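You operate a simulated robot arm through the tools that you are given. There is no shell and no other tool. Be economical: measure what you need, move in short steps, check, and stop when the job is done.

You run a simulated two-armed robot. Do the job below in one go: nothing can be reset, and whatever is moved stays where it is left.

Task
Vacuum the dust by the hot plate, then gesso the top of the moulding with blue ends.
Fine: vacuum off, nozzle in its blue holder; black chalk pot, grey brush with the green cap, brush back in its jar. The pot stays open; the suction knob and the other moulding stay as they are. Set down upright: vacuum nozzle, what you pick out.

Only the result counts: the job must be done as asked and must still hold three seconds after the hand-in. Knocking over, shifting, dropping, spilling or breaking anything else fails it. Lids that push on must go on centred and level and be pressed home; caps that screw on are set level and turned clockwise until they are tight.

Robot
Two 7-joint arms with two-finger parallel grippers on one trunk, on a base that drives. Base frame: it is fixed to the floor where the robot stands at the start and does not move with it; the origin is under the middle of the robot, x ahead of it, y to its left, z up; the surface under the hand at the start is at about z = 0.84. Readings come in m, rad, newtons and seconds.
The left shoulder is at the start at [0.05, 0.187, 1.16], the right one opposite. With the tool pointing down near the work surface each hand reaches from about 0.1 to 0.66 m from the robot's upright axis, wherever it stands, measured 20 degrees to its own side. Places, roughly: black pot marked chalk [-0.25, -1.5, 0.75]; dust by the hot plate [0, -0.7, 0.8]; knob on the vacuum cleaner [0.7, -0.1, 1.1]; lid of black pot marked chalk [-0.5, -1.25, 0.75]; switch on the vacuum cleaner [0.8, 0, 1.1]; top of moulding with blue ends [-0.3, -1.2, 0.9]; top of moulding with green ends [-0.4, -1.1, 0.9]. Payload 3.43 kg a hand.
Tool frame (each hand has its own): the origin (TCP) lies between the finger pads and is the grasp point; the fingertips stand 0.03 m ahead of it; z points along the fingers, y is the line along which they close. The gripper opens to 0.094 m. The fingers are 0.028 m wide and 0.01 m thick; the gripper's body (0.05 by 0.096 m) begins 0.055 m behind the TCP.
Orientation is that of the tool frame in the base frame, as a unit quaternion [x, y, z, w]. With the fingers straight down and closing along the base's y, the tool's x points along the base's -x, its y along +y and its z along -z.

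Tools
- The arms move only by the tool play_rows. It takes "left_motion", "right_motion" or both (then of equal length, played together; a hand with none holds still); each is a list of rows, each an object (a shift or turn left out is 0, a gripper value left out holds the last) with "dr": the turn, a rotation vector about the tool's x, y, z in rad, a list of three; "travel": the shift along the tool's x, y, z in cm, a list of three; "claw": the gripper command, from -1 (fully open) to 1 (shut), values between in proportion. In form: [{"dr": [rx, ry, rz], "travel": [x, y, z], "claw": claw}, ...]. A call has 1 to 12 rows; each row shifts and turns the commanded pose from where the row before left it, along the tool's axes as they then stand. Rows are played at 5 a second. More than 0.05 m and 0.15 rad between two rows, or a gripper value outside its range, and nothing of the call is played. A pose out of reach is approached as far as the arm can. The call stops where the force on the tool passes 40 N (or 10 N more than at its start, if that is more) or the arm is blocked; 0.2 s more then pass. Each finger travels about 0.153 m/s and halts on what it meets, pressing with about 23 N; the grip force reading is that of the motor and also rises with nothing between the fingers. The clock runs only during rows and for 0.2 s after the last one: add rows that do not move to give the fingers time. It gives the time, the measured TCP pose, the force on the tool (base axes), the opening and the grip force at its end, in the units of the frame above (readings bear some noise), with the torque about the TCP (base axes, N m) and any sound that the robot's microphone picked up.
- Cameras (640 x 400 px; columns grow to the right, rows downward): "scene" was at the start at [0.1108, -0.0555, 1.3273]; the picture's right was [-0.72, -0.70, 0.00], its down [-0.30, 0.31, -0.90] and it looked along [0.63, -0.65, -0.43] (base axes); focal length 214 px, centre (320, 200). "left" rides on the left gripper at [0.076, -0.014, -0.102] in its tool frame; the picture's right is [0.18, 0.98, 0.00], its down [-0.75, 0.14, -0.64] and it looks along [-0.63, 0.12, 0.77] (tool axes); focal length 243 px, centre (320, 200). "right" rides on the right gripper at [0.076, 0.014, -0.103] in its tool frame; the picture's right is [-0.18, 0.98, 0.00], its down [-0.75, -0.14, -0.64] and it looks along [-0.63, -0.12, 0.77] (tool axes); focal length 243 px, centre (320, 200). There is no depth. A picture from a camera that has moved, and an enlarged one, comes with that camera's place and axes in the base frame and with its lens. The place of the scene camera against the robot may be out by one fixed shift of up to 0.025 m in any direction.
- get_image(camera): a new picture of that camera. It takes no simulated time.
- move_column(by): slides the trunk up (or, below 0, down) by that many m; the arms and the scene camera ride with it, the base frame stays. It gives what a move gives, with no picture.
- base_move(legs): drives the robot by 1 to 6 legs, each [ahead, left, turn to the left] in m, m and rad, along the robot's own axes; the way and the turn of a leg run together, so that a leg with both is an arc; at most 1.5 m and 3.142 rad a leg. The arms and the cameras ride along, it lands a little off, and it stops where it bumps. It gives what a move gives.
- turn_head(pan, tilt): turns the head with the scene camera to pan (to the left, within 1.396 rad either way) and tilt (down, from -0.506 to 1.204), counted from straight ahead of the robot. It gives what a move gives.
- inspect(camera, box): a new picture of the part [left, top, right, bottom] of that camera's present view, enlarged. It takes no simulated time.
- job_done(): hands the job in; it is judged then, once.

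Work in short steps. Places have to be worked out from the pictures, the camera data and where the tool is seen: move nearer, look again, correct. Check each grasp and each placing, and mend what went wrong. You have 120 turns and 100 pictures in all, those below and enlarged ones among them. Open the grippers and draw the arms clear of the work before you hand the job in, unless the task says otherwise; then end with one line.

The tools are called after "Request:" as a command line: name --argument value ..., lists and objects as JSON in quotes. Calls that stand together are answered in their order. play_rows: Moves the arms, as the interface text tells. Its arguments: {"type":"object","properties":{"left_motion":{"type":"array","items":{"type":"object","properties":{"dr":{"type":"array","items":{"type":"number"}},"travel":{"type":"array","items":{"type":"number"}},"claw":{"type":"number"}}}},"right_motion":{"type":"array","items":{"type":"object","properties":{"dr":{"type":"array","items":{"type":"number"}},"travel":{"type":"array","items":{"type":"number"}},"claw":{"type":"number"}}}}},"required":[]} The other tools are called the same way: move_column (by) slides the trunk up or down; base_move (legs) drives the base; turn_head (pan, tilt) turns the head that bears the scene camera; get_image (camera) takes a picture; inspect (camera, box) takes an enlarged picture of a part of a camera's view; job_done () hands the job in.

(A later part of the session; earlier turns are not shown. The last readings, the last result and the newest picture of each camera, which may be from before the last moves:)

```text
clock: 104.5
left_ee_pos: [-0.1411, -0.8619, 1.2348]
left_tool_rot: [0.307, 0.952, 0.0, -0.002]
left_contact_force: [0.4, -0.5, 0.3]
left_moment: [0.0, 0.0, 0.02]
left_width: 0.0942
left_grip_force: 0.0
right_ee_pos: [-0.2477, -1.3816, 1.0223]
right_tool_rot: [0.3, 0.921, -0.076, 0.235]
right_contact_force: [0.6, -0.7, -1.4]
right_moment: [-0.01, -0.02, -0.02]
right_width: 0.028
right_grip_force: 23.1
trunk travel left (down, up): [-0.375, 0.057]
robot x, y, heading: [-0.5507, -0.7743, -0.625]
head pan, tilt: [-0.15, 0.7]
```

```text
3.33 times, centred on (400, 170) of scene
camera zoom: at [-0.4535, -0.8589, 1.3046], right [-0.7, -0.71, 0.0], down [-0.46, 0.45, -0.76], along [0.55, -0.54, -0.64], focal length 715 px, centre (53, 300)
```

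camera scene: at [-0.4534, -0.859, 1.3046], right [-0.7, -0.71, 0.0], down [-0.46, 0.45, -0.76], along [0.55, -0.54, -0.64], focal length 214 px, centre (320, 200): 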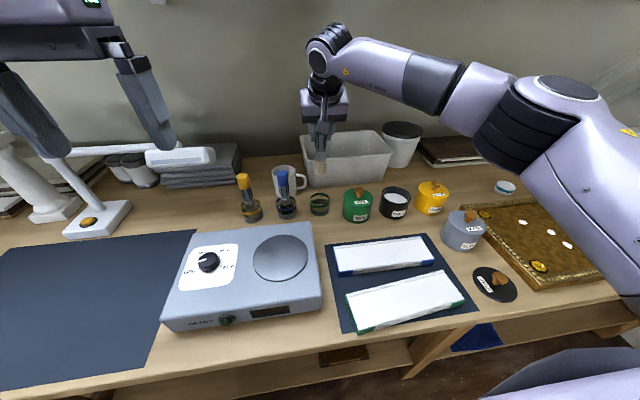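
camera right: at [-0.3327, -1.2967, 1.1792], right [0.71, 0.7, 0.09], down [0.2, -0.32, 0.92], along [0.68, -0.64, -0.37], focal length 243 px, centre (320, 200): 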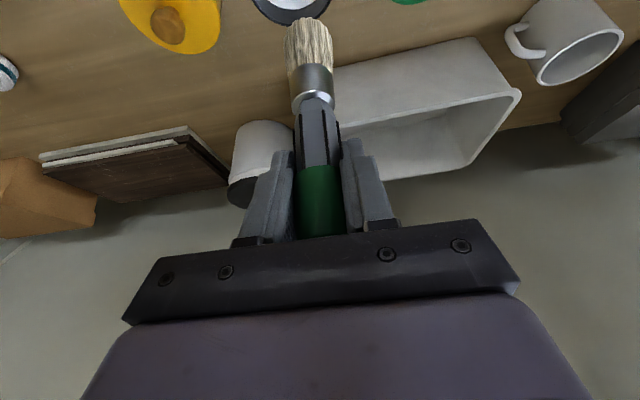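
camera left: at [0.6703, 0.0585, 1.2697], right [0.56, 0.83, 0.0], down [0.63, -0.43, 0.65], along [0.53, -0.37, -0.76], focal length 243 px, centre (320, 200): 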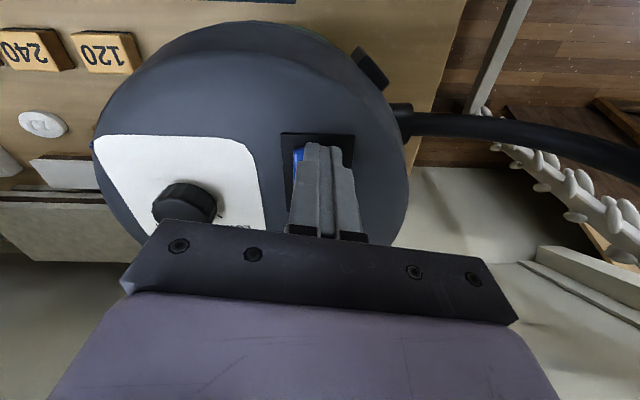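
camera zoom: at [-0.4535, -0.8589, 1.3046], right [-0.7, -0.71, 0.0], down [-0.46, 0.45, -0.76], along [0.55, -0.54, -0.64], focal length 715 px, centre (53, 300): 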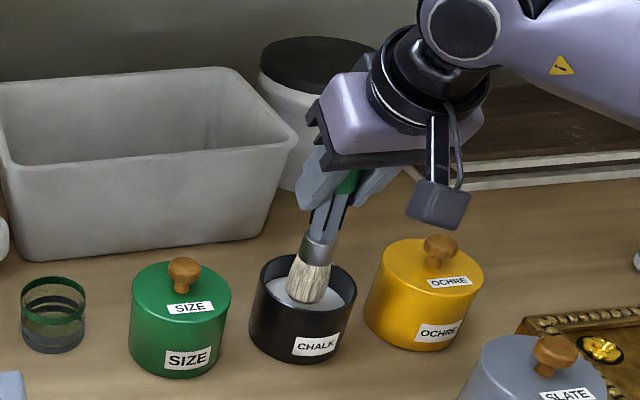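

Tip is at the chalk surface, centred. Dip 1.8 cm more, dwell, and raise.

Request:
play_rows --right_motion '[{"travel": [0.43, 0, 0.79]}, {"travel": [0.43, 0, 0.79]}, {}, {}, {"travel": [-1.3, 0, -2.4]}, {"travel": [-1.3, 0, -2.4]}, {"travel": [-1.3, 0, -2.4]}, {"travel": [-1.3, 0, -2.4]}, {}]'

Request:
inspect --camera "scene" --box '[340, 110, 460, 230]'

Request:
get_image --camera "right"

```text
clock: 106.5
left_ee_pos: [-0.1406, -0.8619, 1.2348]
left_tool_rot: [0.307, 0.952, 0.0, -0.002]
left_contact_force: [0.5, 0.0, -0.6]
left_moment: [-0.02, -0.01, 0.01]
left_width: 0.0938
left_grip_force: 0.1
right_ee_pos: [-0.2481, -1.38, 1.1122]
right_tool_rot: [0.299, 0.922, -0.075, 0.234]
right_contact_force: [0.5, -0.2, -0.5]
right_moment: [0.01, 0.0, 0.0]
right_width: 0.028
right_grip_force: 23.3
trunk travel left (down, up): [-0.375, 0.057]
robot x, y, heading: [-0.5496, -0.7772, -0.622]
head pan, tilt: [-0.15, 0.7]
```

```text
3.33 times, centred on (400, 170) of scene
camera zoom: at [-0.4535, -0.859, 1.3046], right [-0.7, -0.71, 0.0], down [-0.46, 0.45, -0.76], along [0.55, -0.54, -0.64], focal length 715 px, centre (53, 300)
```

zoom: 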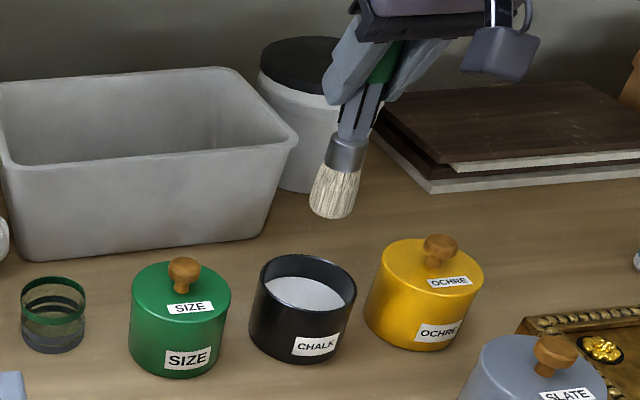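

```text
39 pictures are left
camera right: at [-0.3342, -1.3002, 1.1653], right [0.71, 0.7, 0.09], down [0.2, -0.32, 0.92], along [0.68, -0.64, -0.37], focal length 243 px, centre (320, 200)
```

right: 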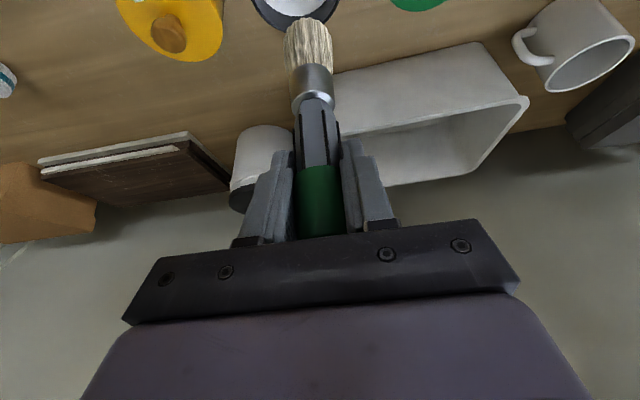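

Checking closely whether the bristles picked up gesso.

Request:
inspect --camera "right" --box '[260, 0, 360, 70]'

```text
5.71 times, centred on (310, 35) of right
camera zoom: at [-0.3342, -1.3002, 1.1653], right [0.71, 0.7, 0.09], down [0.2, -0.32, 0.92], along [0.68, -0.64, -0.37], focal length 1386 px, centre (377, 1143)
```

zoom: 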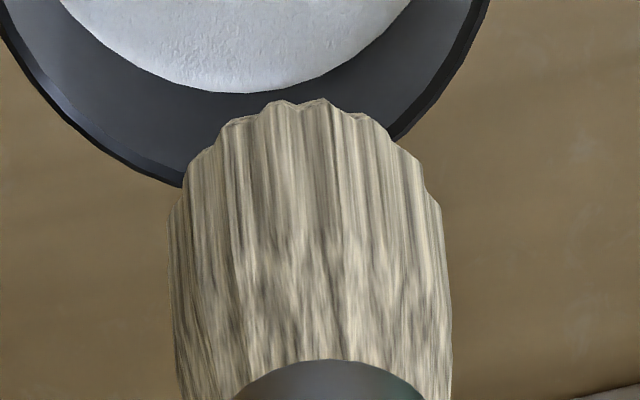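

Bristles look dry; dip deeper with force watch.

Request:
play_rows --right_motion '[{"travel": [1.3, 0, 2.4]}, {"travel": [1.3, 0, 2.4]}, {"travel": [1.3, 0, 2.4]}, {"travel": [1.1, 0, 2.0]}, {"travel": [0.5, 0, 0.9]}, {}, {}]'

Request:
inspect --camera "scene" --box '[370, 160, 430, 220]'

```text
clock: 108.1
left_ee_pos: [-0.1407, -0.8602, 1.2349]
left_tool_rot: [0.307, 0.952, -0.001, -0.001]
left_contact_force: [0.1, -0.1, 0.2]
left_moment: [-0.02, 0.02, 0.01]
left_width: 0.094
left_grip_force: 0.0
right_ee_pos: [-0.2482, -1.3789, 1.001]
right_tool_rot: [0.299, 0.921, -0.077, 0.239]
right_contact_force: [0.3, -0.7, 16.0]
right_moment: [-0.08, -0.1, 0.01]
right_width: 0.0284
right_grip_force: 23.2
trunk travel left (down, up): [-0.375, 0.057]
robot x, y, heading: [-0.5537, -0.7793, -0.622]
head pan, tilt: [-0.15, 0.7]
```

```text
6.67 times, centred on (400, 190) of scene
camera zoom: at [-0.4543, -0.8573, 1.305], right [-0.7, -0.71, 0.0], down [-0.46, 0.45, -0.77], along [0.55, -0.54, -0.64], focal length 1430 px, centre (-213, 267)
```

zoom: 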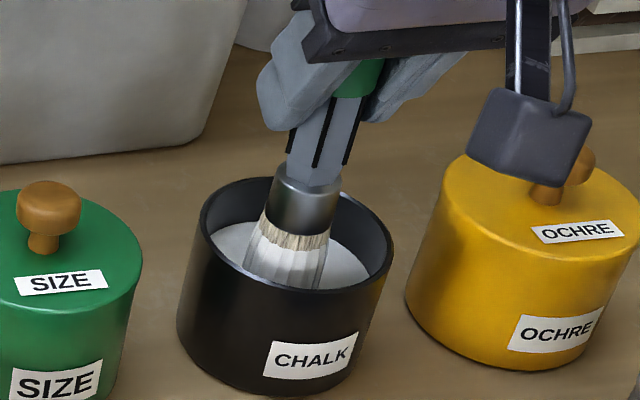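

Bristles turned white — loaded. Raise and verify.

Request:
play_rows --right_motion '[{"travel": [-0.5, 0, -0.9]}, {"travel": [-1.1, 0, -2.0]}, {"travel": [-1.3, 0, -2.4]}, {"travel": [-1.3, 0, -2.4]}, {"travel": [-1.3, 0, -2.4]}, {}]'

Request:
get_image --camera "right"

Request:
get_image --camera "scene"

```text
clock: 109.5
left_ee_pos: [-0.1413, -0.8616, 1.2343]
left_tool_rot: [0.306, 0.952, 0.001, -0.001]
left_contact_force: [-0.1, -0.4, -0.2]
left_moment: [0.01, -0.04, 0.01]
left_width: 0.0942
left_grip_force: 0.1
right_ee_pos: [-0.2485, -1.3796, 1.1124]
right_tool_rot: [0.299, 0.921, -0.076, 0.236]
right_contact_force: [1.3, -0.2, -0.3]
right_moment: [0.04, -0.02, -0.01]
right_width: 0.0279
right_grip_force: 23.2
trunk travel left (down, up): [-0.375, 0.057]
robot x, y, heading: [-0.5481, -0.7735, -0.624]
head pan, tilt: [-0.15, 0.7]
```

```text
36 pictures are left
camera right: at [-0.3338, -1.3001, 1.1652], right [0.71, 0.7, 0.09], down [0.2, -0.32, 0.92], along [0.68, -0.64, -0.37], focal length 243 px, centre (320, 200)
```

right: 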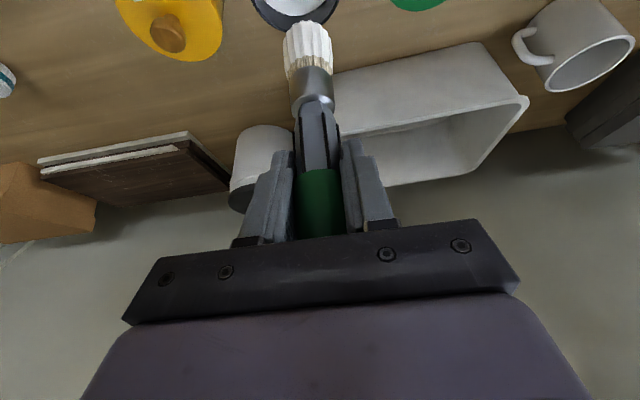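

```text
35 pictures are left
camera scene: at [-0.4535, -0.8591, 1.3046], right [-0.7, -0.71, 0.0], down [-0.46, 0.45, -0.76], along [0.55, -0.54, -0.64], focal length 214 px, centre (320, 200)
```

scene: 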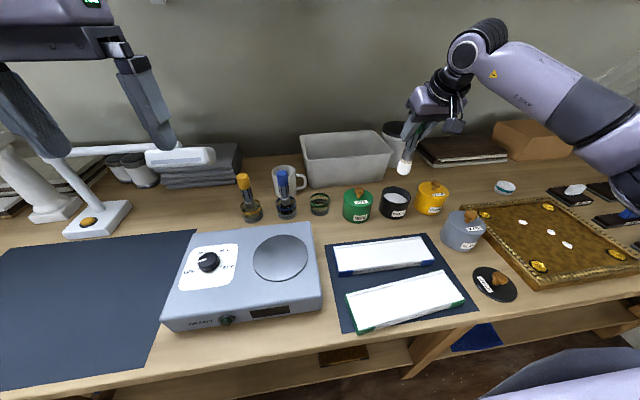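

Loaded. Inspect the moulding to get its top's extents.

Request:
inspect --camera "scene" --box '[315, 220, 485, 340]'

```text
3.33 times, centred on (400, 280) of scene
camera zoom: at [-0.4535, -0.8591, 1.3046], right [-0.7, -0.71, 0.0], down [-0.46, 0.45, -0.76], along [0.55, -0.54, -0.64], focal length 715 px, centre (53, -67)
```

zoom: 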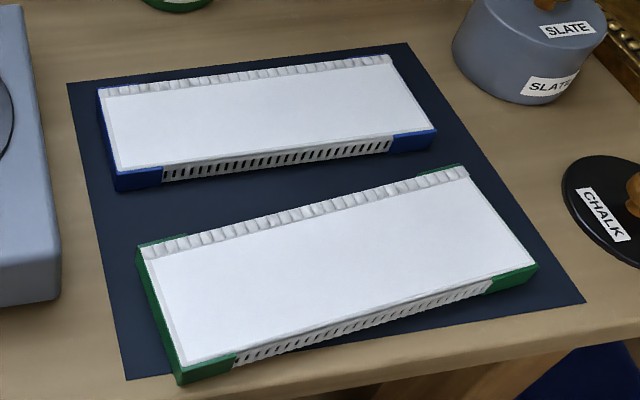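

Moulding top in the robot frame: ahead 0.409–0.475, right 0.10–0.337, z≈0.862. Move back over its right end, then down to just above.

Request:
play_rows --right_motion '[{"travel": [4.07, -0.4, -2.22]}, {"travel": [4.07, -0.4, -2.22]}, {"travel": [4.07, -0.4, -2.22]}, {"travel": [1.92, 0, 3.51]}, {"travel": [1.92, 0, 3.51]}, {"travel": [0.96, 0, 1.75]}, {}]'

Request:
inspect --camera "scene" --box '[315, 200, 485, 320]'

Request:
get_image --camera "right"

```text
clock: 111.1
left_ee_pos: [-0.1405, -0.8609, 1.235]
left_tool_rot: [0.306, 0.952, 0.0, -0.002]
left_contact_force: [-1.2, -0.1, 1.1]
left_moment: [-0.01, 0.0, 0.02]
left_width: 0.0941
left_grip_force: 0.1
right_ee_pos: [-0.3666, -1.307, 1.0125]
right_tool_rot: [0.299, 0.922, -0.075, 0.235]
right_contact_force: [-0.2, 0.5, -0.7]
right_moment: [0.01, 0.02, -0.01]
right_width: 0.0283
right_grip_force: 22.8
trunk travel left (down, up): [-0.375, 0.057]
robot x, y, heading: [-0.5517, -0.7739, -0.624]
head pan, tilt: [-0.15, 0.7]
```

```text
3.33 times, centred on (400, 260) of scene
camera zoom: at [-0.4535, -0.8589, 1.3046], right [-0.7, -0.71, 0.0], down [-0.46, 0.45, -0.76], along [0.55, -0.54, -0.64], focal length 715 px, centre (53, 0)
```

zoom: 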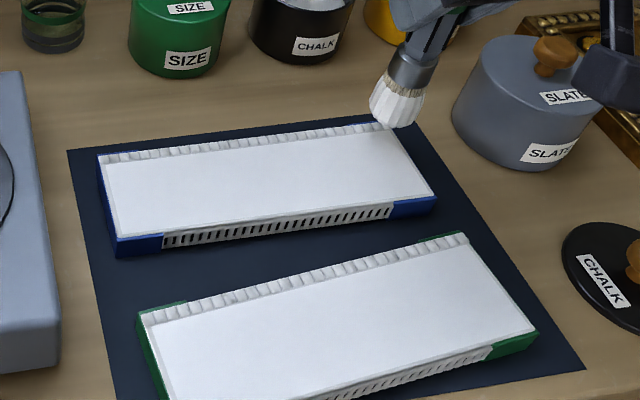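

```text
32 pictures are left
camera right: at [-0.4529, -1.2278, 1.0648], right [0.71, 0.7, 0.09], down [0.2, -0.32, 0.92], along [0.68, -0.64, -0.37], focal length 243 px, centre (320, 200)
```

right: 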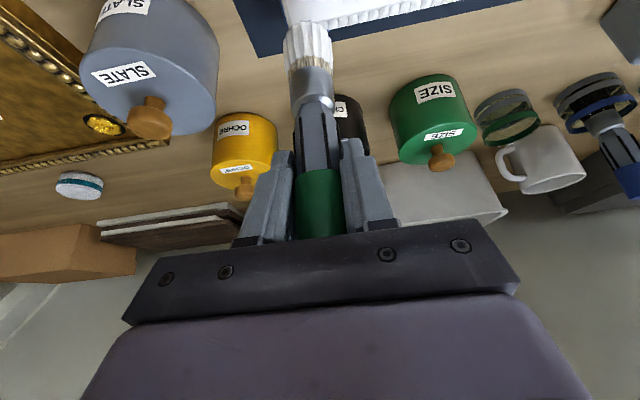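

Tip is ~3 cm above the right-back corner. Shift slightly inward and descend with small steps to feel the top.

Request:
play_rows --right_motion '[{"travel": [0.88, 0.3, 0.6]}, {"travel": [0.48, 0, 0.88]}, {"travel": [0.24, 0, 0.44]}, {"travel": [0.14, 0, 0.26]}, {}]'

Request:
inspect --camera "scene" --box '[315, 200, 485, 320]'

```text
clock: 112.3
left_ee_pos: [-0.1413, -0.8605, 1.2338]
left_tool_rot: [0.306, 0.952, 0.0, -0.001]
left_contact_force: [-0.4, -0.1, 0.5]
left_moment: [0.04, 0.01, -0.02]
left_width: 0.0942
left_grip_force: 0.1
right_ee_pos: [-0.3694, -1.3023, 0.9846]
right_tool_rot: [0.3, 0.922, -0.076, 0.234]
right_contact_force: [0.1, -0.5, -1.4]
right_moment: [0.01, -0.02, 0.0]
right_width: 0.0282
right_grip_force: 23.0
trunk travel left (down, up): [-0.375, 0.057]
robot x, y, heading: [-0.5528, -0.778, -0.629]
head pan, tilt: [-0.15, 0.7]
```

```text
3.33 times, centred on (400, 260) of scene
camera zoom: at [-0.4535, -0.8589, 1.3046], right [-0.7, -0.71, 0.0], down [-0.46, 0.45, -0.76], along [0.55, -0.54, -0.64], focal length 715 px, centre (53, 0)
```

zoom: 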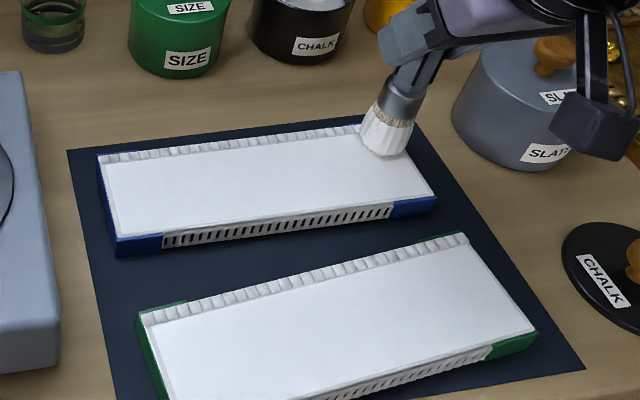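

Tip is close to or touching; no force yet. Lower a few mm more.

Request:
play_rows --right_motion '[{"travel": [0.14, 0, 0.26]}, {"travel": [0.14, 0, 0.26]}, {}]'

```text
clock: 113.1
left_ee_pos: [-0.1416, -0.8593, 1.2347]
left_tool_rot: [0.306, 0.952, 0.0, -0.001]
left_contact_force: [-0.3, -0.5, 0.3]
left_moment: [0.01, -0.03, 0.01]
left_width: 0.0939
left_grip_force: 0.0
right_ee_pos: [-0.3709, -1.3029, 0.9821]
right_tool_rot: [0.3, 0.92, -0.078, 0.239]
right_contact_force: [-1.2, -1.3, 16.1]
right_moment: [-0.03, -0.09, 0.01]
right_width: 0.0284
right_grip_force: 23.2
trunk travel left (down, up): [-0.375, 0.057]
robot x, y, heading: [-0.5498, -0.7786, -0.628]
head pan, tilt: [-0.15, 0.7]
```

Contact found (16 N). Ease to light contact and drag 4 cm as a test.

Request:
play_rows --right_motion '[{"travel": [-0.144, 0, -0.263]}, {"travel": [0, 1.5, 0]}, {"travel": [0, 1.5, 0]}, {"travel": [0, 1, 0]}, {}]'

Request:
inspect --camera "scene" --box '[315, 200, 485, 320]'

```text
clock: 114.3
left_ee_pos: [-0.1412, -0.8603, 1.2357]
left_tool_rot: [0.307, 0.952, 0.0, -0.002]
left_contact_force: [-0.2, 0.0, 0.2]
left_moment: [0.03, 0.0, 0.04]
left_width: 0.094
left_grip_force: 0.0
right_ee_pos: [-0.3462, -1.2698, 0.9821]
right_tool_rot: [0.299, 0.922, -0.076, 0.235]
right_contact_force: [-2.1, -2.3, 5.8]
right_moment: [-0.2, 0.18, 0.02]
right_width: 0.0282
right_grip_force: 23.1
trunk travel left (down, up): [-0.375, 0.057]
robot x, y, heading: [-0.5492, -0.7732, -0.631]
head pan, tilt: [-0.15, 0.7]
```

```text
3.33 times, centred on (400, 260) of scene
camera zoom: at [-0.454, -0.8586, 1.3046], right [-0.7, -0.71, 0.0], down [-0.46, 0.45, -0.77], along [0.55, -0.54, -0.64], focal length 715 px, centre (53, 0)
```

zoom: 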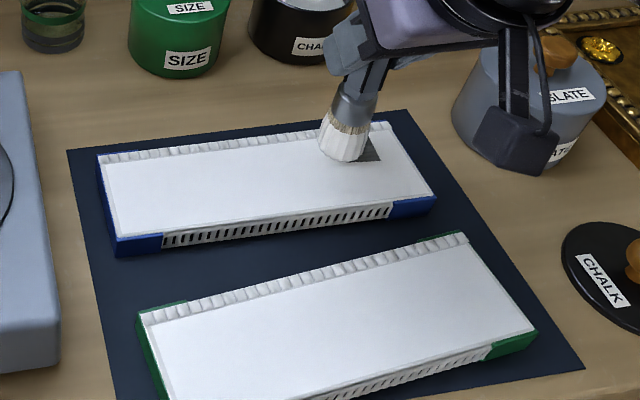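

Painting works (grey wet patch) and the moulding hasn't moved. Continue this pass to the left end.

Request:
play_rows --right_motion '[{"travel": [0, 1.6, 0]}, {"travel": [0, 1.6, 0]}, {"travel": [0, 1.6, 0]}, {"travel": [0, 1.6, 0]}, {"travel": [0, 1.6, 0]}, {"travel": [0, 1.6, 0]}, {"travel": [0, 1.6, 0]}, {"travel": [0, 1.6, 0]}, {"travel": [0, 1.6, 0]}, {"travel": [0, 1.6, 0]}, {"travel": [0, 1.4, 0]}, {}]'

Request:
inspect --camera "scene" --box '[315, 200, 485, 320]'

```text
clock: 116.9
left_ee_pos: [-0.1403, -0.862, 1.2342]
left_tool_rot: [0.307, 0.952, 0.0, -0.002]
left_contact_force: [0.0, 0.4, -0.4]
left_moment: [0.01, -0.03, 0.0]
left_width: 0.094
left_grip_force: 0.0
right_ee_pos: [-0.2443, -1.1295, 0.9812]
right_tool_rot: [0.3, 0.922, -0.075, 0.235]
right_contact_force: [0.0, 0.4, -0.9]
right_moment: [0.03, -0.02, 0.0]
right_width: 0.0285
right_grip_force: 22.6
trunk travel left (down, up): [-0.375, 0.057]
robot x, y, heading: [-0.551, -0.7722, -0.63]
head pan, tilt: [-0.15, 0.7]
```

```text
3.33 times, centred on (400, 260) of scene
camera zoom: at [-0.4536, -0.859, 1.3046], right [-0.7, -0.71, 0.0], down [-0.46, 0.45, -0.76], along [0.55, -0.54, -0.64], focal length 715 px, centre (53, 0)
```

zoom: 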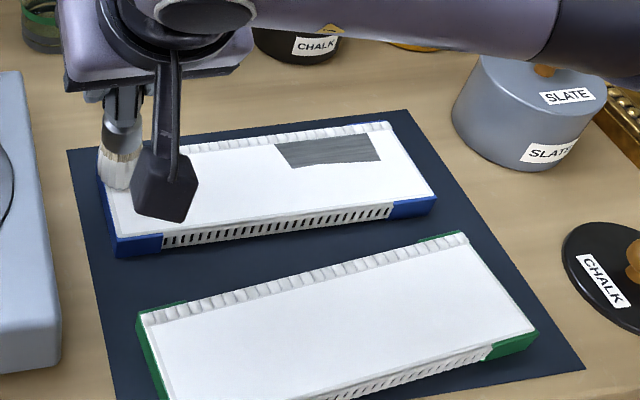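

Strip stopped partway—contact was lost or the load ran out. Lower again to light contact and see.

Request:
play_rows --right_motion '[{"travel": [0.1, 0, 0.17]}, {"travel": [0.1, 0, 0.17]}, {}]'

Request:
get_image --camera "right"

```text
clock: 117.7
left_ee_pos: [-0.1418, -0.8599, 1.2361]
left_tool_rot: [0.308, 0.952, 0.001, -0.001]
left_contact_force: [-0.6, 0.1, -0.2]
left_moment: [0.01, 0.0, 0.01]
left_width: 0.0939
left_grip_force: 0.0
right_ee_pos: [-0.2438, -1.1289, 0.9802]
right_tool_rot: [0.3, 0.92, -0.076, 0.239]
right_contact_force: [-0.9, -1.6, 15.3]
right_moment: [-0.05, -0.02, 0.08]
right_width: 0.0282
right_grip_force: 22.9
trunk travel left (down, up): [-0.375, 0.057]
robot x, y, heading: [-0.5494, -0.7731, -0.625]
head pan, tilt: [-0.15, 0.7]
```

```text
28 pictures are left
camera right: at [-0.3298, -1.0488, 1.0327], right [0.71, 0.7, 0.09], down [0.2, -0.32, 0.93], along [0.68, -0.64, -0.37], focal length 243 px, centre (320, 200)
```

right: 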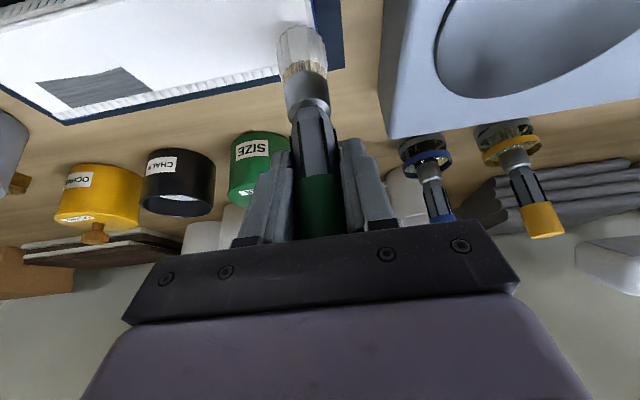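

Contact again with a bit more pressure. Drag right 8 cm to see whether it still paints.

Request:
play_rows --right_motion '[{"travel": [-0.07, 0, -0.13]}, {"travel": [0, -1.6, 0]}, {"travel": [0, -1.6, 0]}, {"travel": [0, -1.6, 0]}, {"travel": [0, -1.6, 0]}, {"travel": [0, -1.6, 0]}, {}]'

Request:
get_image --camera "right"

```text
clock: 119.3
left_ee_pos: [-0.1413, -0.861, 1.2334]
left_tool_rot: [0.307, 0.952, 0.001, -0.002]
left_contact_force: [-0.2, -0.1, 0.7]
left_moment: [0.01, 0.03, 0.0]
left_width: 0.0939
left_grip_force: 0.0
right_ee_pos: [-0.2923, -1.1935, 0.9791]
right_tool_rot: [0.299, 0.922, -0.076, 0.233]
right_contact_force: [0.1, -0.2, 0.1]
right_moment: [-0.03, -0.02, -0.02]
right_width: 0.0276
right_grip_force: 22.7
trunk travel left (down, up): [-0.375, 0.057]
robot x, y, heading: [-0.5488, -0.7742, -0.627]
head pan, tilt: [-0.15, 0.7]
```

```text
27 pictures are left
camera right: at [-0.3771, -1.114, 1.0321], right [0.71, 0.7, 0.09], down [0.21, -0.32, 0.92], along [0.68, -0.64, -0.37], focal length 243 px, centre (320, 200)
```

right: 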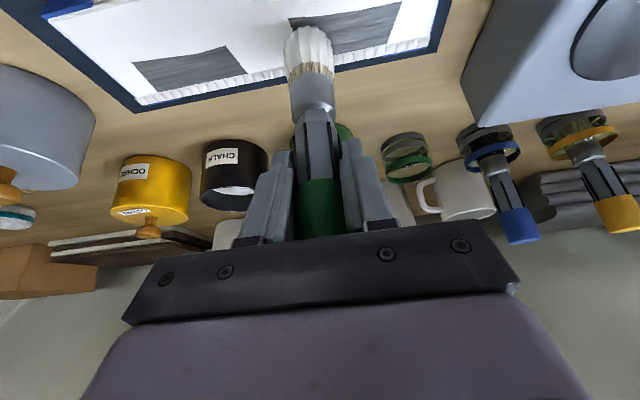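

It paints when in contact; the brush creeps up in the grip. Lower 2.5 mm and continue right across the gap with a slight downward drift.

Request:
play_rows --right_motion '[{"travel": [0.12, 0, 0.22]}, {"travel": [0.02, -1.6, 0.04]}, {"travel": [0.02, -1.6, 0.04]}, {"travel": [0.02, -1.6, 0.04]}, {"travel": [0.02, -1.6, 0.04]}, {"travel": [0.02, -1.6, 0.04]}, {"travel": [0.02, -1.6, 0.04]}, {}]'

Request:
get_image --camera "right"

```text
clock: 121.1
left_ee_pos: [-0.1418, -0.8593, 1.2359]
left_tool_rot: [0.307, 0.952, -0.001, -0.001]
left_contact_force: [-0.1, -0.1, 0.6]
left_moment: [-0.01, 0.01, -0.03]
left_width: 0.0939
left_grip_force: 0.0
right_ee_pos: [-0.3472, -1.271, 0.9769]
right_tool_rot: [0.299, 0.922, -0.076, 0.236]
right_contact_force: [4.1, 4.0, 16.5]
right_moment: [0.23, -0.39, 0.07]
right_width: 0.0276
right_grip_force: 23.2
trunk travel left (down, up): [-0.375, 0.057]
robot x, y, heading: [-0.5492, -0.7771, -0.626]
head pan, tilt: [-0.15, 0.7]
```

```text
26 pictures are left
camera right: at [-0.4336, -1.1909, 1.0279], right [0.71, 0.7, 0.09], down [0.2, -0.32, 0.93], along [0.68, -0.64, -0.37], focal length 243 px, centre (320, 200)
```

right: 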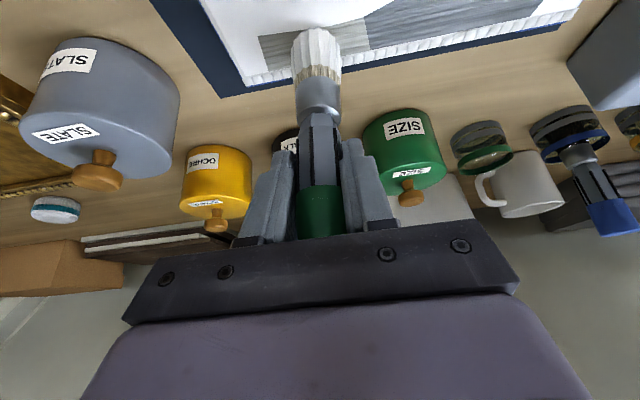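

The strip is joined. Continue to the right end, then step 3 cm nearer and start the front strip leftward.

Request:
play_rows --right_motion '[{"travel": [-0.03, -1.4, -0.06]}, {"travel": [0, -1.4, 0]}, {"travel": [0, -1.0, 0]}, {"travel": [1.3, 0, -0.71]}, {"travel": [1.3, 0, -0.71]}, {"travel": [0.02, 1.5, 0.04]}, {"travel": [0.02, 1.5, 0.04]}, {"travel": [0.02, 1.5, 0.04]}, {}]'

Request:
inspect --camera "scene" --box '[315, 200, 485, 320]'

```text
clock: 123.1
left_ee_pos: [-0.1425, -0.8614, 1.2349]
left_tool_rot: [0.306, 0.952, 0.0, -0.002]
left_contact_force: [-0.7, 0.5, -0.6]
left_moment: [0.02, 0.01, -0.02]
left_width: 0.0939
left_grip_force: 0.1
right_ee_pos: [-0.3684, -1.2488, 0.974]
right_tool_rot: [0.3, 0.921, -0.077, 0.235]
right_contact_force: [-2.3, -2.8, 9.6]
right_moment: [-0.27, 0.08, -0.04]
right_width: 0.028
right_grip_force: 22.8
trunk travel left (down, up): [-0.375, 0.057]
robot x, y, heading: [-0.5484, -0.7795, -0.626]
head pan, tilt: [-0.15, 0.7]
```

```text
3.33 times, centred on (400, 260) of scene
camera zoom: at [-0.4541, -0.8586, 1.3047], right [-0.7, -0.71, 0.0], down [-0.46, 0.45, -0.77], along [0.55, -0.54, -0.64], focal length 715 px, centre (53, 0)
```

zoom: 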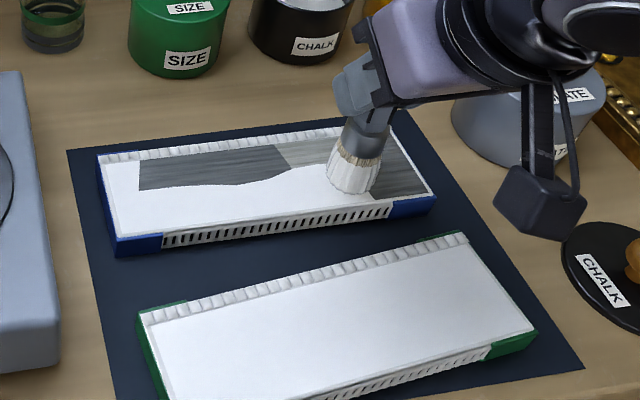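

Good coverage. Continue the front strip to the left end.

Request:
play_rows --right_motion '[{"travel": [0.02, 1.6, 0.035]}, {"travel": [0.02, 1.6, 0.035]}, {"travel": [0.02, 1.6, 0.035]}, {"travel": [0.02, 1.6, 0.035]}, {"travel": [0.02, 1.6, 0.035]}, {"travel": [0.02, 1.6, 0.035]}, {}]'

Request:
inspect --camera "scene" --box '[315, 200, 485, 320]'

```text
clock: 124.7
left_ee_pos: [-0.1419, -0.86, 1.235]
left_tool_rot: [0.306, 0.952, 0.0, -0.001]
left_contact_force: [-0.2, -0.5, 0.2]
left_moment: [-0.01, -0.01, -0.01]
left_width: 0.0939
left_grip_force: 0.0
right_ee_pos: [-0.3118, -1.1705, 0.9731]
right_tool_rot: [0.3, 0.921, -0.076, 0.236]
right_contact_force: [-2.8, -5.0, 16.4]
right_moment: [-0.37, 0.08, -0.04]
right_width: 0.0277
right_grip_force: 22.9
trunk travel left (down, up): [-0.375, 0.057]
robot x, y, heading: [-0.5516, -0.7723, -0.625]
head pan, tilt: [-0.15, 0.7]
```

```text
3.33 times, centred on (400, 260) of scene
camera zoom: at [-0.4545, -0.8583, 1.3048], right [-0.7, -0.71, 0.0], down [-0.46, 0.45, -0.77], along [0.55, -0.54, -0.64], focal length 715 px, centre (53, 0)
```

zoom: 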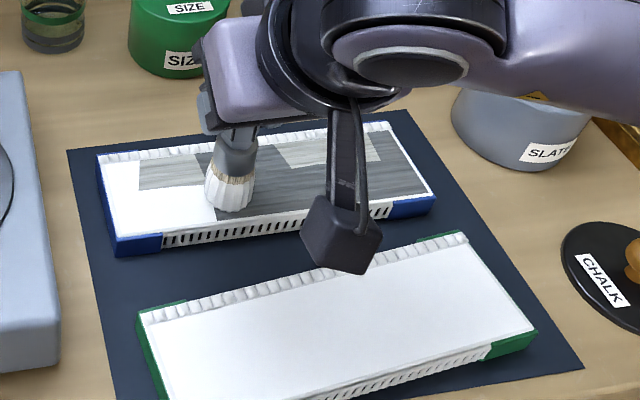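

Working well. Finish the front strip to the left edge, then fill the back-left corner.

Request:
play_rows --right_motion '[{"travel": [0.01, 1.6, 0.02]}, {"travel": [0.01, 1.6, 0.02]}, {"travel": [0.01, 1.6, 0.02]}, {"travel": [0.01, 1.6, 0.02]}, {"travel": [0.01, 1.6, 0.02]}, {"travel": [-1.25, 0, 0.75]}, {"travel": [-1.25, 0, 0.75]}, {"travel": [0.01, -1.5, 0.02]}, {"travel": [0.01, -1.5, 0.02]}, {"travel": [0.01, -1.5, 0.02]}, {}]'

Request:
get_image --camera "right"

Request:
inspect --camera "scene" --box '[315, 200, 485, 320]'

```text
clock: 127.1
left_ee_pos: [-0.1402, -0.8606, 1.2347]
left_tool_rot: [0.306, 0.952, 0.0, -0.002]
left_contact_force: [0.5, -0.3, 0.4]
left_moment: [0.01, 0.02, 0.02]
left_width: 0.0942
left_grip_force: 0.0
right_ee_pos: [-0.2665, -1.161, 0.9681]
right_tool_rot: [0.299, 0.922, -0.077, 0.234]
right_contact_force: [1.8, 1.2, 6.0]
right_moment: [0.1, -0.23, 0.02]
right_width: 0.0276
right_grip_force: 23.0
trunk travel left (down, up): [-0.375, 0.057]
robot x, y, heading: [-0.5517, -0.7764, -0.629]
head pan, tilt: [-0.15, 0.7]
```

```text
23 pictures are left
camera right: at [-0.3519, -1.0801, 1.0207], right [0.71, 0.7, 0.09], down [0.2, -0.32, 0.92], along [0.68, -0.64, -0.37], focal length 243 px, centre (320, 200)
```

right: 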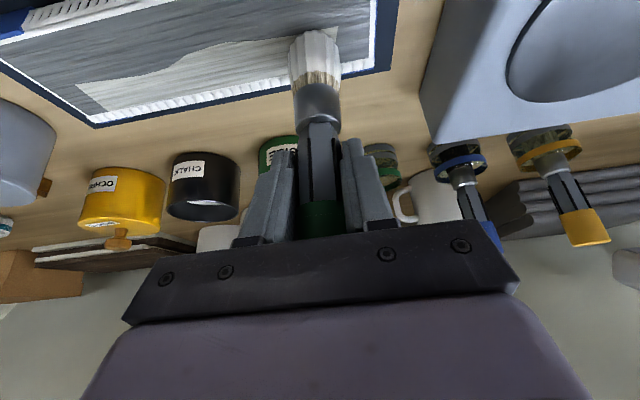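

```text
3.33 times, centred on (400, 260) of scene
camera zoom: at [-0.4536, -0.8582, 1.3047], right [-0.7, -0.71, 0.0], down [-0.46, 0.45, -0.77], along [0.55, -0.54, -0.64], focal length 715 px, centre (53, 0)
```

zoom: 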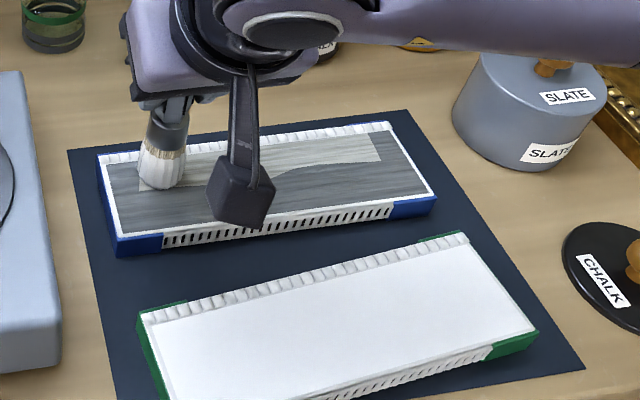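

Lift the brush and inspect the whole top.

Request:
play_rows --right_motion '[{"travel": [-1.44, 0, -2.63]}, {"travel": [-1.44, 0, -2.63]}, {"travel": [-1.44, 0, -2.63]}, {"travel": [-3.07, 0, 1.68]}, {"travel": [-3.07, 0, 1.68]}, {}]'

Request:
inspect --camera "scene" --box '[325, 215, 445, 295]'

```text
clock: 128.5
left_ee_pos: [-0.141, -0.8612, 1.2344]
left_tool_rot: [0.306, 0.952, 0.001, -0.002]
left_contact_force: [-0.7, -0.1, 0.1]
left_moment: [0.02, -0.02, 0.04]
left_width: 0.0938
left_grip_force: 0.1
right_ee_pos: [-0.2092, -1.2022, 1.0588]
right_tool_rot: [0.299, 0.922, -0.076, 0.235]
right_contact_force: [0.0, -0.3, -0.9]
right_moment: [0.02, 0.02, 0.0]
right_width: 0.0277
right_grip_force: 23.3
trunk travel left (down, up): [-0.375, 0.057]
robot x, y, heading: [-0.549, -0.7745, -0.63]
head pan, tilt: [-0.15, 0.7]
```

```text
5.00 times, centred on (385, 255) of scene
camera zoom: at [-0.4537, -0.859, 1.3046], right [-0.7, -0.71, 0.0], down [-0.46, 0.45, -0.77], along [0.55, -0.54, -0.64], focal length 1072 px, centre (-5, -75)
```

zoom: 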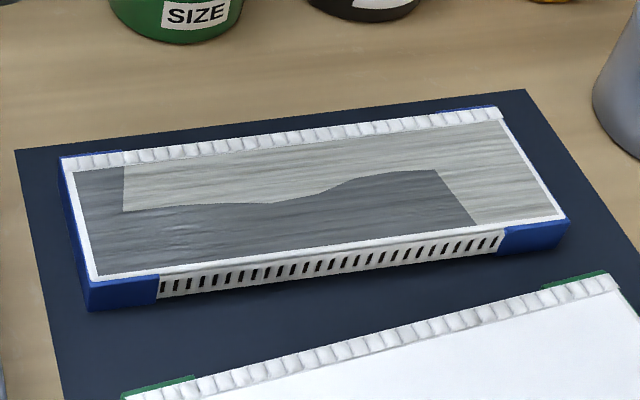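

Top is fully coated. Raise and carry the brush back above its jar.

Request:
play_rows --right_motion '[{"travel": [-1.68, 0, -3.07]}, {"travel": [-1.68, 0, -3.07]}, {"travel": [-3.45, 1.88, 1.88]}, {"travel": [-3.45, 1.88, 1.88]}, {"travel": [-3.45, 1.88, 1.88]}, {}]'

Request:
inspect --camera "scene" --box '[260, 110, 380, 230]'

Request:
get_image --camera "right"

```text
clock: 129.9
left_ee_pos: [-0.1416, -0.8611, 1.236]
left_tool_rot: [0.306, 0.952, 0.0, -0.002]
left_contact_force: [0.9, -0.5, -0.2]
left_moment: [0.0, 0.04, 0.02]
left_width: 0.0942
left_grip_force: 0.0
right_ee_pos: [-0.0825, -1.2261, 1.1299]
right_tool_rot: [0.299, 0.922, -0.075, 0.234]
right_contact_force: [0.3, 0.8, -0.2]
right_moment: [0.01, 0.01, 0.01]
right_width: 0.0276
right_grip_force: 22.7
trunk travel left (down, up): [-0.375, 0.057]
robot x, y, heading: [-0.5493, -0.7753, -0.626]
head pan, tilt: [-0.15, 0.7]
```

```text
3.33 times, centred on (320, 170) of scene
camera zoom: at [-0.4539, -0.8592, 1.3046], right [-0.7, -0.71, 0.0], down [-0.46, 0.45, -0.77], along [0.55, -0.54, -0.64], focal length 715 px, centre (320, 300)
```

zoom: 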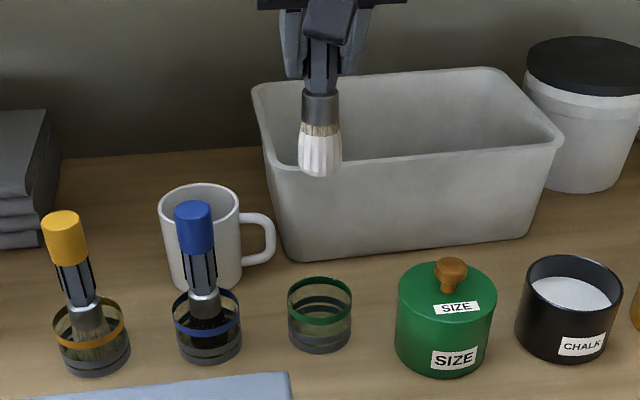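

```text
19 pictures are left
camera right: at [-0.1676, -1.1455, 1.1814], right [0.71, 0.7, 0.09], down [0.2, -0.32, 0.92], along [0.68, -0.64, -0.37], focal length 243 px, centre (320, 200)
```

right: 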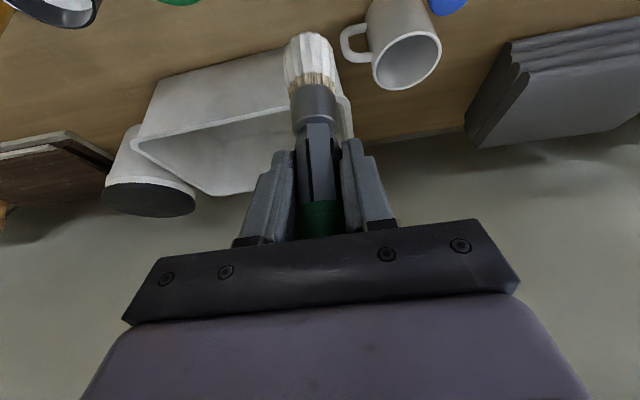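

Brush is vertical and over the jar centre. Descend 17 cm and check.

Request:
play_rows --right_motion '[{"travel": [1.63, 0, 2.98]}, {"travel": [1.63, 0, 2.98]}, {"travel": [1.63, 0, 2.98]}, {"travel": [1.63, 0, 2.98]}, {"travel": [0.8, 0, 1.5]}, {}]'

Request:
inspect --camera "scene" --box '[260, 130, 380, 230]'

Request:
get_image --camera "right"

```text
clock: 131.3
left_ee_pos: [-0.1405, -0.8606, 1.2337]
left_tool_rot: [0.306, 0.952, 0.0, -0.002]
left_contact_force: [0.6, -0.2, -0.2]
left_moment: [0.02, 0.0, 0.01]
left_width: 0.0941
left_grip_force: 0.0
right_ee_pos: [-0.0805, -1.2253, 0.9743]
right_tool_rot: [0.299, 0.922, -0.075, 0.236]
right_contact_force: [0.9, 0.3, 0.0]
right_moment: [-0.02, 0.0, 0.01]
right_width: 0.0275
right_grip_force: 22.9
trunk travel left (down, up): [-0.375, 0.057]
robot x, y, heading: [-0.5496, -0.7756, -0.627]
head pan, tilt: [-0.15, 0.7]
```

```text
4.00 times, centred on (320, 180) of scene
camera zoom: at [-0.4535, -0.8589, 1.3046], right [-0.7, -0.71, 0.0], down [-0.46, 0.45, -0.76], along [0.55, -0.54, -0.64], focal length 858 px, centre (320, 280)
```

zoom: 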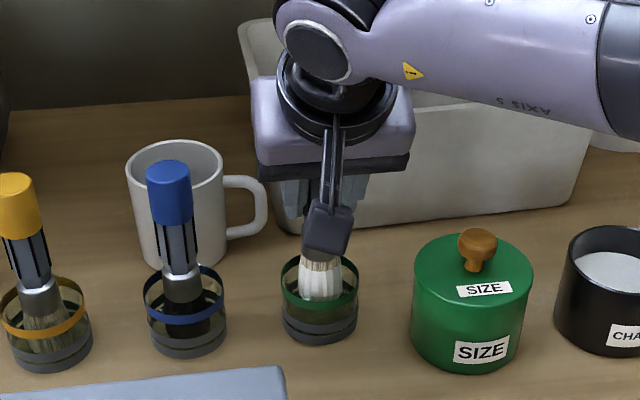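

```text
17 pictures are left
camera right: at [-0.1665, -1.1456, 1.0274], right [0.71, 0.7, 0.09], down [0.2, -0.32, 0.92], along [0.68, -0.64, -0.37], focal length 243 px, centre (320, 200)
```

right: 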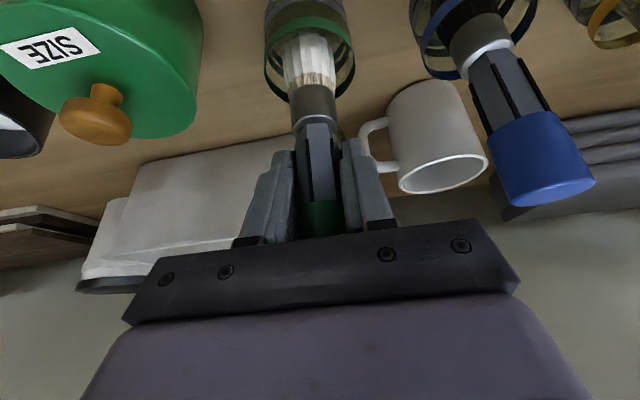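

Brush is inside the jar rim, centred. Continue down to the bottom with small steps.

Request:
play_rows --right_motion '[{"travel": [0.48, 0, 0.88]}, {"travel": [0.48, 0, 0.88]}, {"travel": [0.14, 0, 0.26]}, {"travel": [0.1, 0, 0.18]}, {}]'

```text
clock: 132.5
left_ee_pos: [-0.1398, -0.8617, 1.2347]
left_tool_rot: [0.307, 0.952, 0.001, -0.001]
left_contact_force: [0.3, 0.6, 0.2]
left_moment: [-0.01, 0.0, -0.02]
left_width: 0.094
left_grip_force: 0.0
right_ee_pos: [-0.0798, -1.2249, 0.9502]
right_tool_rot: [0.3, 0.922, -0.076, 0.235]
right_contact_force: [-0.3, -0.2, -0.5]
right_moment: [0.0, 0.01, 0.03]
right_width: 0.0276
right_grip_force: 22.8
trunk travel left (down, up): [-0.375, 0.057]
robot x, y, heading: [-0.551, -0.7771, -0.625]
head pan, tilt: [-0.15, 0.7]
```

Request:
play_rows --right_motion '[{"travel": [0.1, 0, 0.18]}, {"travel": [0.1, 0, 0.18]}, {"travel": [0.1, 0, 0.18]}, {}]'

```text
clock: 133.5
left_ee_pos: [-0.1418, -0.8606, 1.2351]
left_tool_rot: [0.307, 0.952, -0.001, -0.001]
left_contact_force: [-0.1, 1.3, -0.1]
left_moment: [0.04, -0.02, 0.02]
left_width: 0.094
left_grip_force: 0.0
right_ee_pos: [-0.0817, -1.224, 0.9478]
right_tool_rot: [0.3, 0.921, -0.075, 0.239]
right_contact_force: [-0.8, 0.5, 15.8]
right_moment: [-0.11, -0.13, 0.01]
right_width: 0.0278
right_grip_force: 22.7
trunk travel left (down, up): [-0.375, 0.057]
robot x, y, heading: [-0.5478, -0.7731, -0.627]
head pan, tilt: [-0.15, 0.7]
```

Bottom reached (16 N at z 0.948). Ease 3 mm up and open partially.

Request:
play_rows --right_motion '[{"travel": [-0.13, 0, -0.25]}, {}, {"claw": 0.2}, {"claw": -0.1}, {"claw": -0.3}, {}]'

Request:
get_image --camera "right"

```text
clock: 134.9
left_ee_pos: [-0.1409, -0.861, 1.2345]
left_tool_rot: [0.307, 0.952, 0.0, -0.002]
left_contact_force: [0.3, -0.6, 0.5]
left_moment: [0.05, -0.01, -0.01]
left_width: 0.0937
left_grip_force: 0.0
right_ee_pos: [-0.081, -1.2252, 0.9474]
right_tool_rot: [0.3, 0.922, -0.075, 0.235]
right_contact_force: [-0.5, -0.5, -0.2]
right_moment: [0.0, -0.01, 0.01]
right_width: 0.0607
right_grip_force: 0.1
trunk travel left (down, up): [-0.375, 0.057]
robot x, y, heading: [-0.5485, -0.7762, -0.628]
head pan, tilt: [-0.15, 0.7]
```

```text
16 pictures are left
camera right: at [-0.167, -1.1448, 0.9994], right [0.71, 0.7, 0.09], down [0.2, -0.32, 0.92], along [0.68, -0.64, -0.37], focal length 243 px, centre (320, 200)
```

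right: 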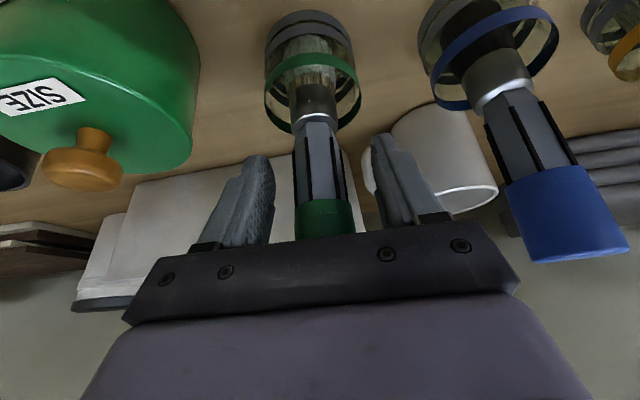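

Brush stands upright. Withdraw along the tool axis.

Request:
play_rows --right_motion '[{"travel": [0, 0, -2]}, {"travel": [0, 0, -4]}, {"travel": [0, 0, -4]}, {"travel": [0, 0, -4]}, {"travel": [0, 0, -3]}, {}]'

Request:
inspect --camera "scene" --box '[240, 110, 420, 230]'

```text
clock: 136.3
left_ee_pos: [-0.1411, -0.8607, 1.2343]
left_tool_rot: [0.306, 0.952, 0.001, -0.003]
left_contact_force: [0.3, 0.2, 0.1]
left_moment: [0.03, 0.01, 0.0]
left_width: 0.0936
left_grip_force: 0.1
right_ee_pos: [-0.147, -1.1765, 1.0971]
right_tool_rot: [0.299, 0.922, -0.077, 0.234]
right_contact_force: [-0.3, 0.6, -0.3]
right_moment: [0.0, -0.04, -0.01]
right_width: 0.0612
right_grip_force: 0.0
trunk travel left (down, up): [-0.375, 0.057]
robot x, y, heading: [-0.5525, -0.7734, -0.631]
head pan, tilt: [-0.15, 0.7]
```

```text
3.33 times, centred on (330, 170) of scene
camera zoom: at [-0.4534, -0.8589, 1.3046], right [-0.7, -0.71, 0.0], down [-0.46, 0.45, -0.76], along [0.55, -0.54, -0.64], focal length 715 px, centre (287, 300)
```

zoom: 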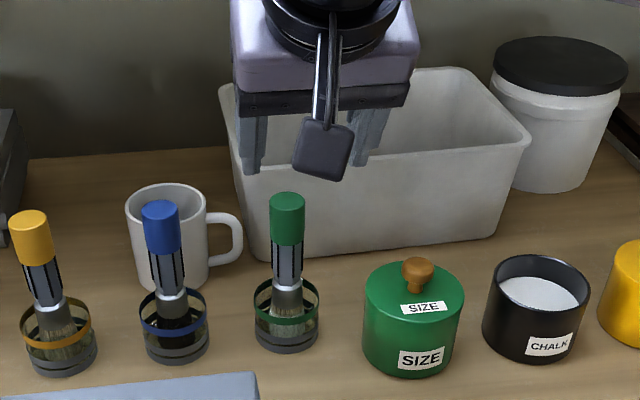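

Brush is upright in its jar. Retract the right arm away from the work, open it, and take a final look.

Request:
play_rows --right_motion '[{"travel": [3, -3, -3]}, {"travel": [3, -3, -3]}, {"travel": [4, -2, -2], "claw": -1}, {"travel": [4, -2, -1]}, {"travel": [4, -2, -1]}, {"travel": [3, -2, -1]}, {}]'

Request:
base_move --legs '[[-0.15, 0, 0]]'

Request:
get_image --camera "scene"

Request:
inspect --camera "scene" --box '[260, 150, 480, 310]'

```text
refused: row 1 steps farther than a row can; nothing moved
```

```text
clock: 137.7
left_ee_pos: [-0.2611, -0.7735, 1.2352]
left_tool_rot: [0.308, 0.952, 0.0, -0.001]
left_contact_force: [-0.2, 0.3, -0.3]
left_moment: [0.02, -0.02, 0.03]
left_width: 0.0939
left_grip_force: 0.0
right_ee_pos: [-0.2697, -1.0884, 1.0971]
right_tool_rot: [0.301, 0.921, -0.076, 0.235]
right_contact_force: [0.1, 0.2, -0.7]
right_moment: [0.0, -0.02, -0.03]
right_width: 0.061
right_grip_force: 0.1
trunk travel left (down, up): [-0.375, 0.057]
robot x, y, heading: [-0.6693, -0.691, -0.631]
head pan, tilt: [-0.15, 0.7]
```

```text
14 pictures are left
camera scene: at [-0.5751, -0.7708, 1.3047], right [-0.7, -0.71, 0.0], down [-0.46, 0.45, -0.77], along [0.55, -0.54, -0.64], focal length 214 px, centre (320, 200)
```

scene: 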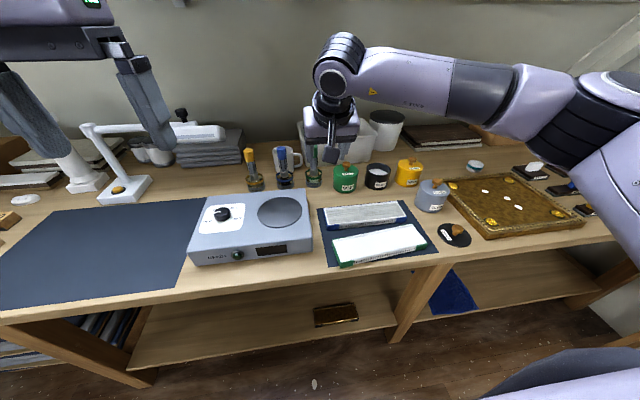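

```text
2.50 times, centred on (370, 230) of scene
camera zoom: at [-0.5751, -0.7708, 1.3047], right [-0.7, -0.71, 0.0], down [-0.46, 0.45, -0.77], along [0.55, -0.54, -0.64], focal length 536 px, centre (195, 125)
```

zoom: 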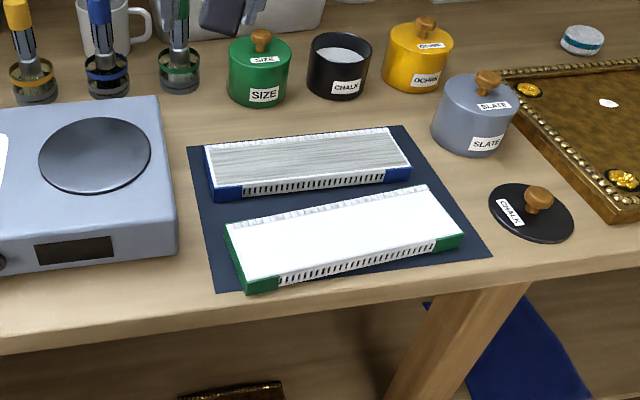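

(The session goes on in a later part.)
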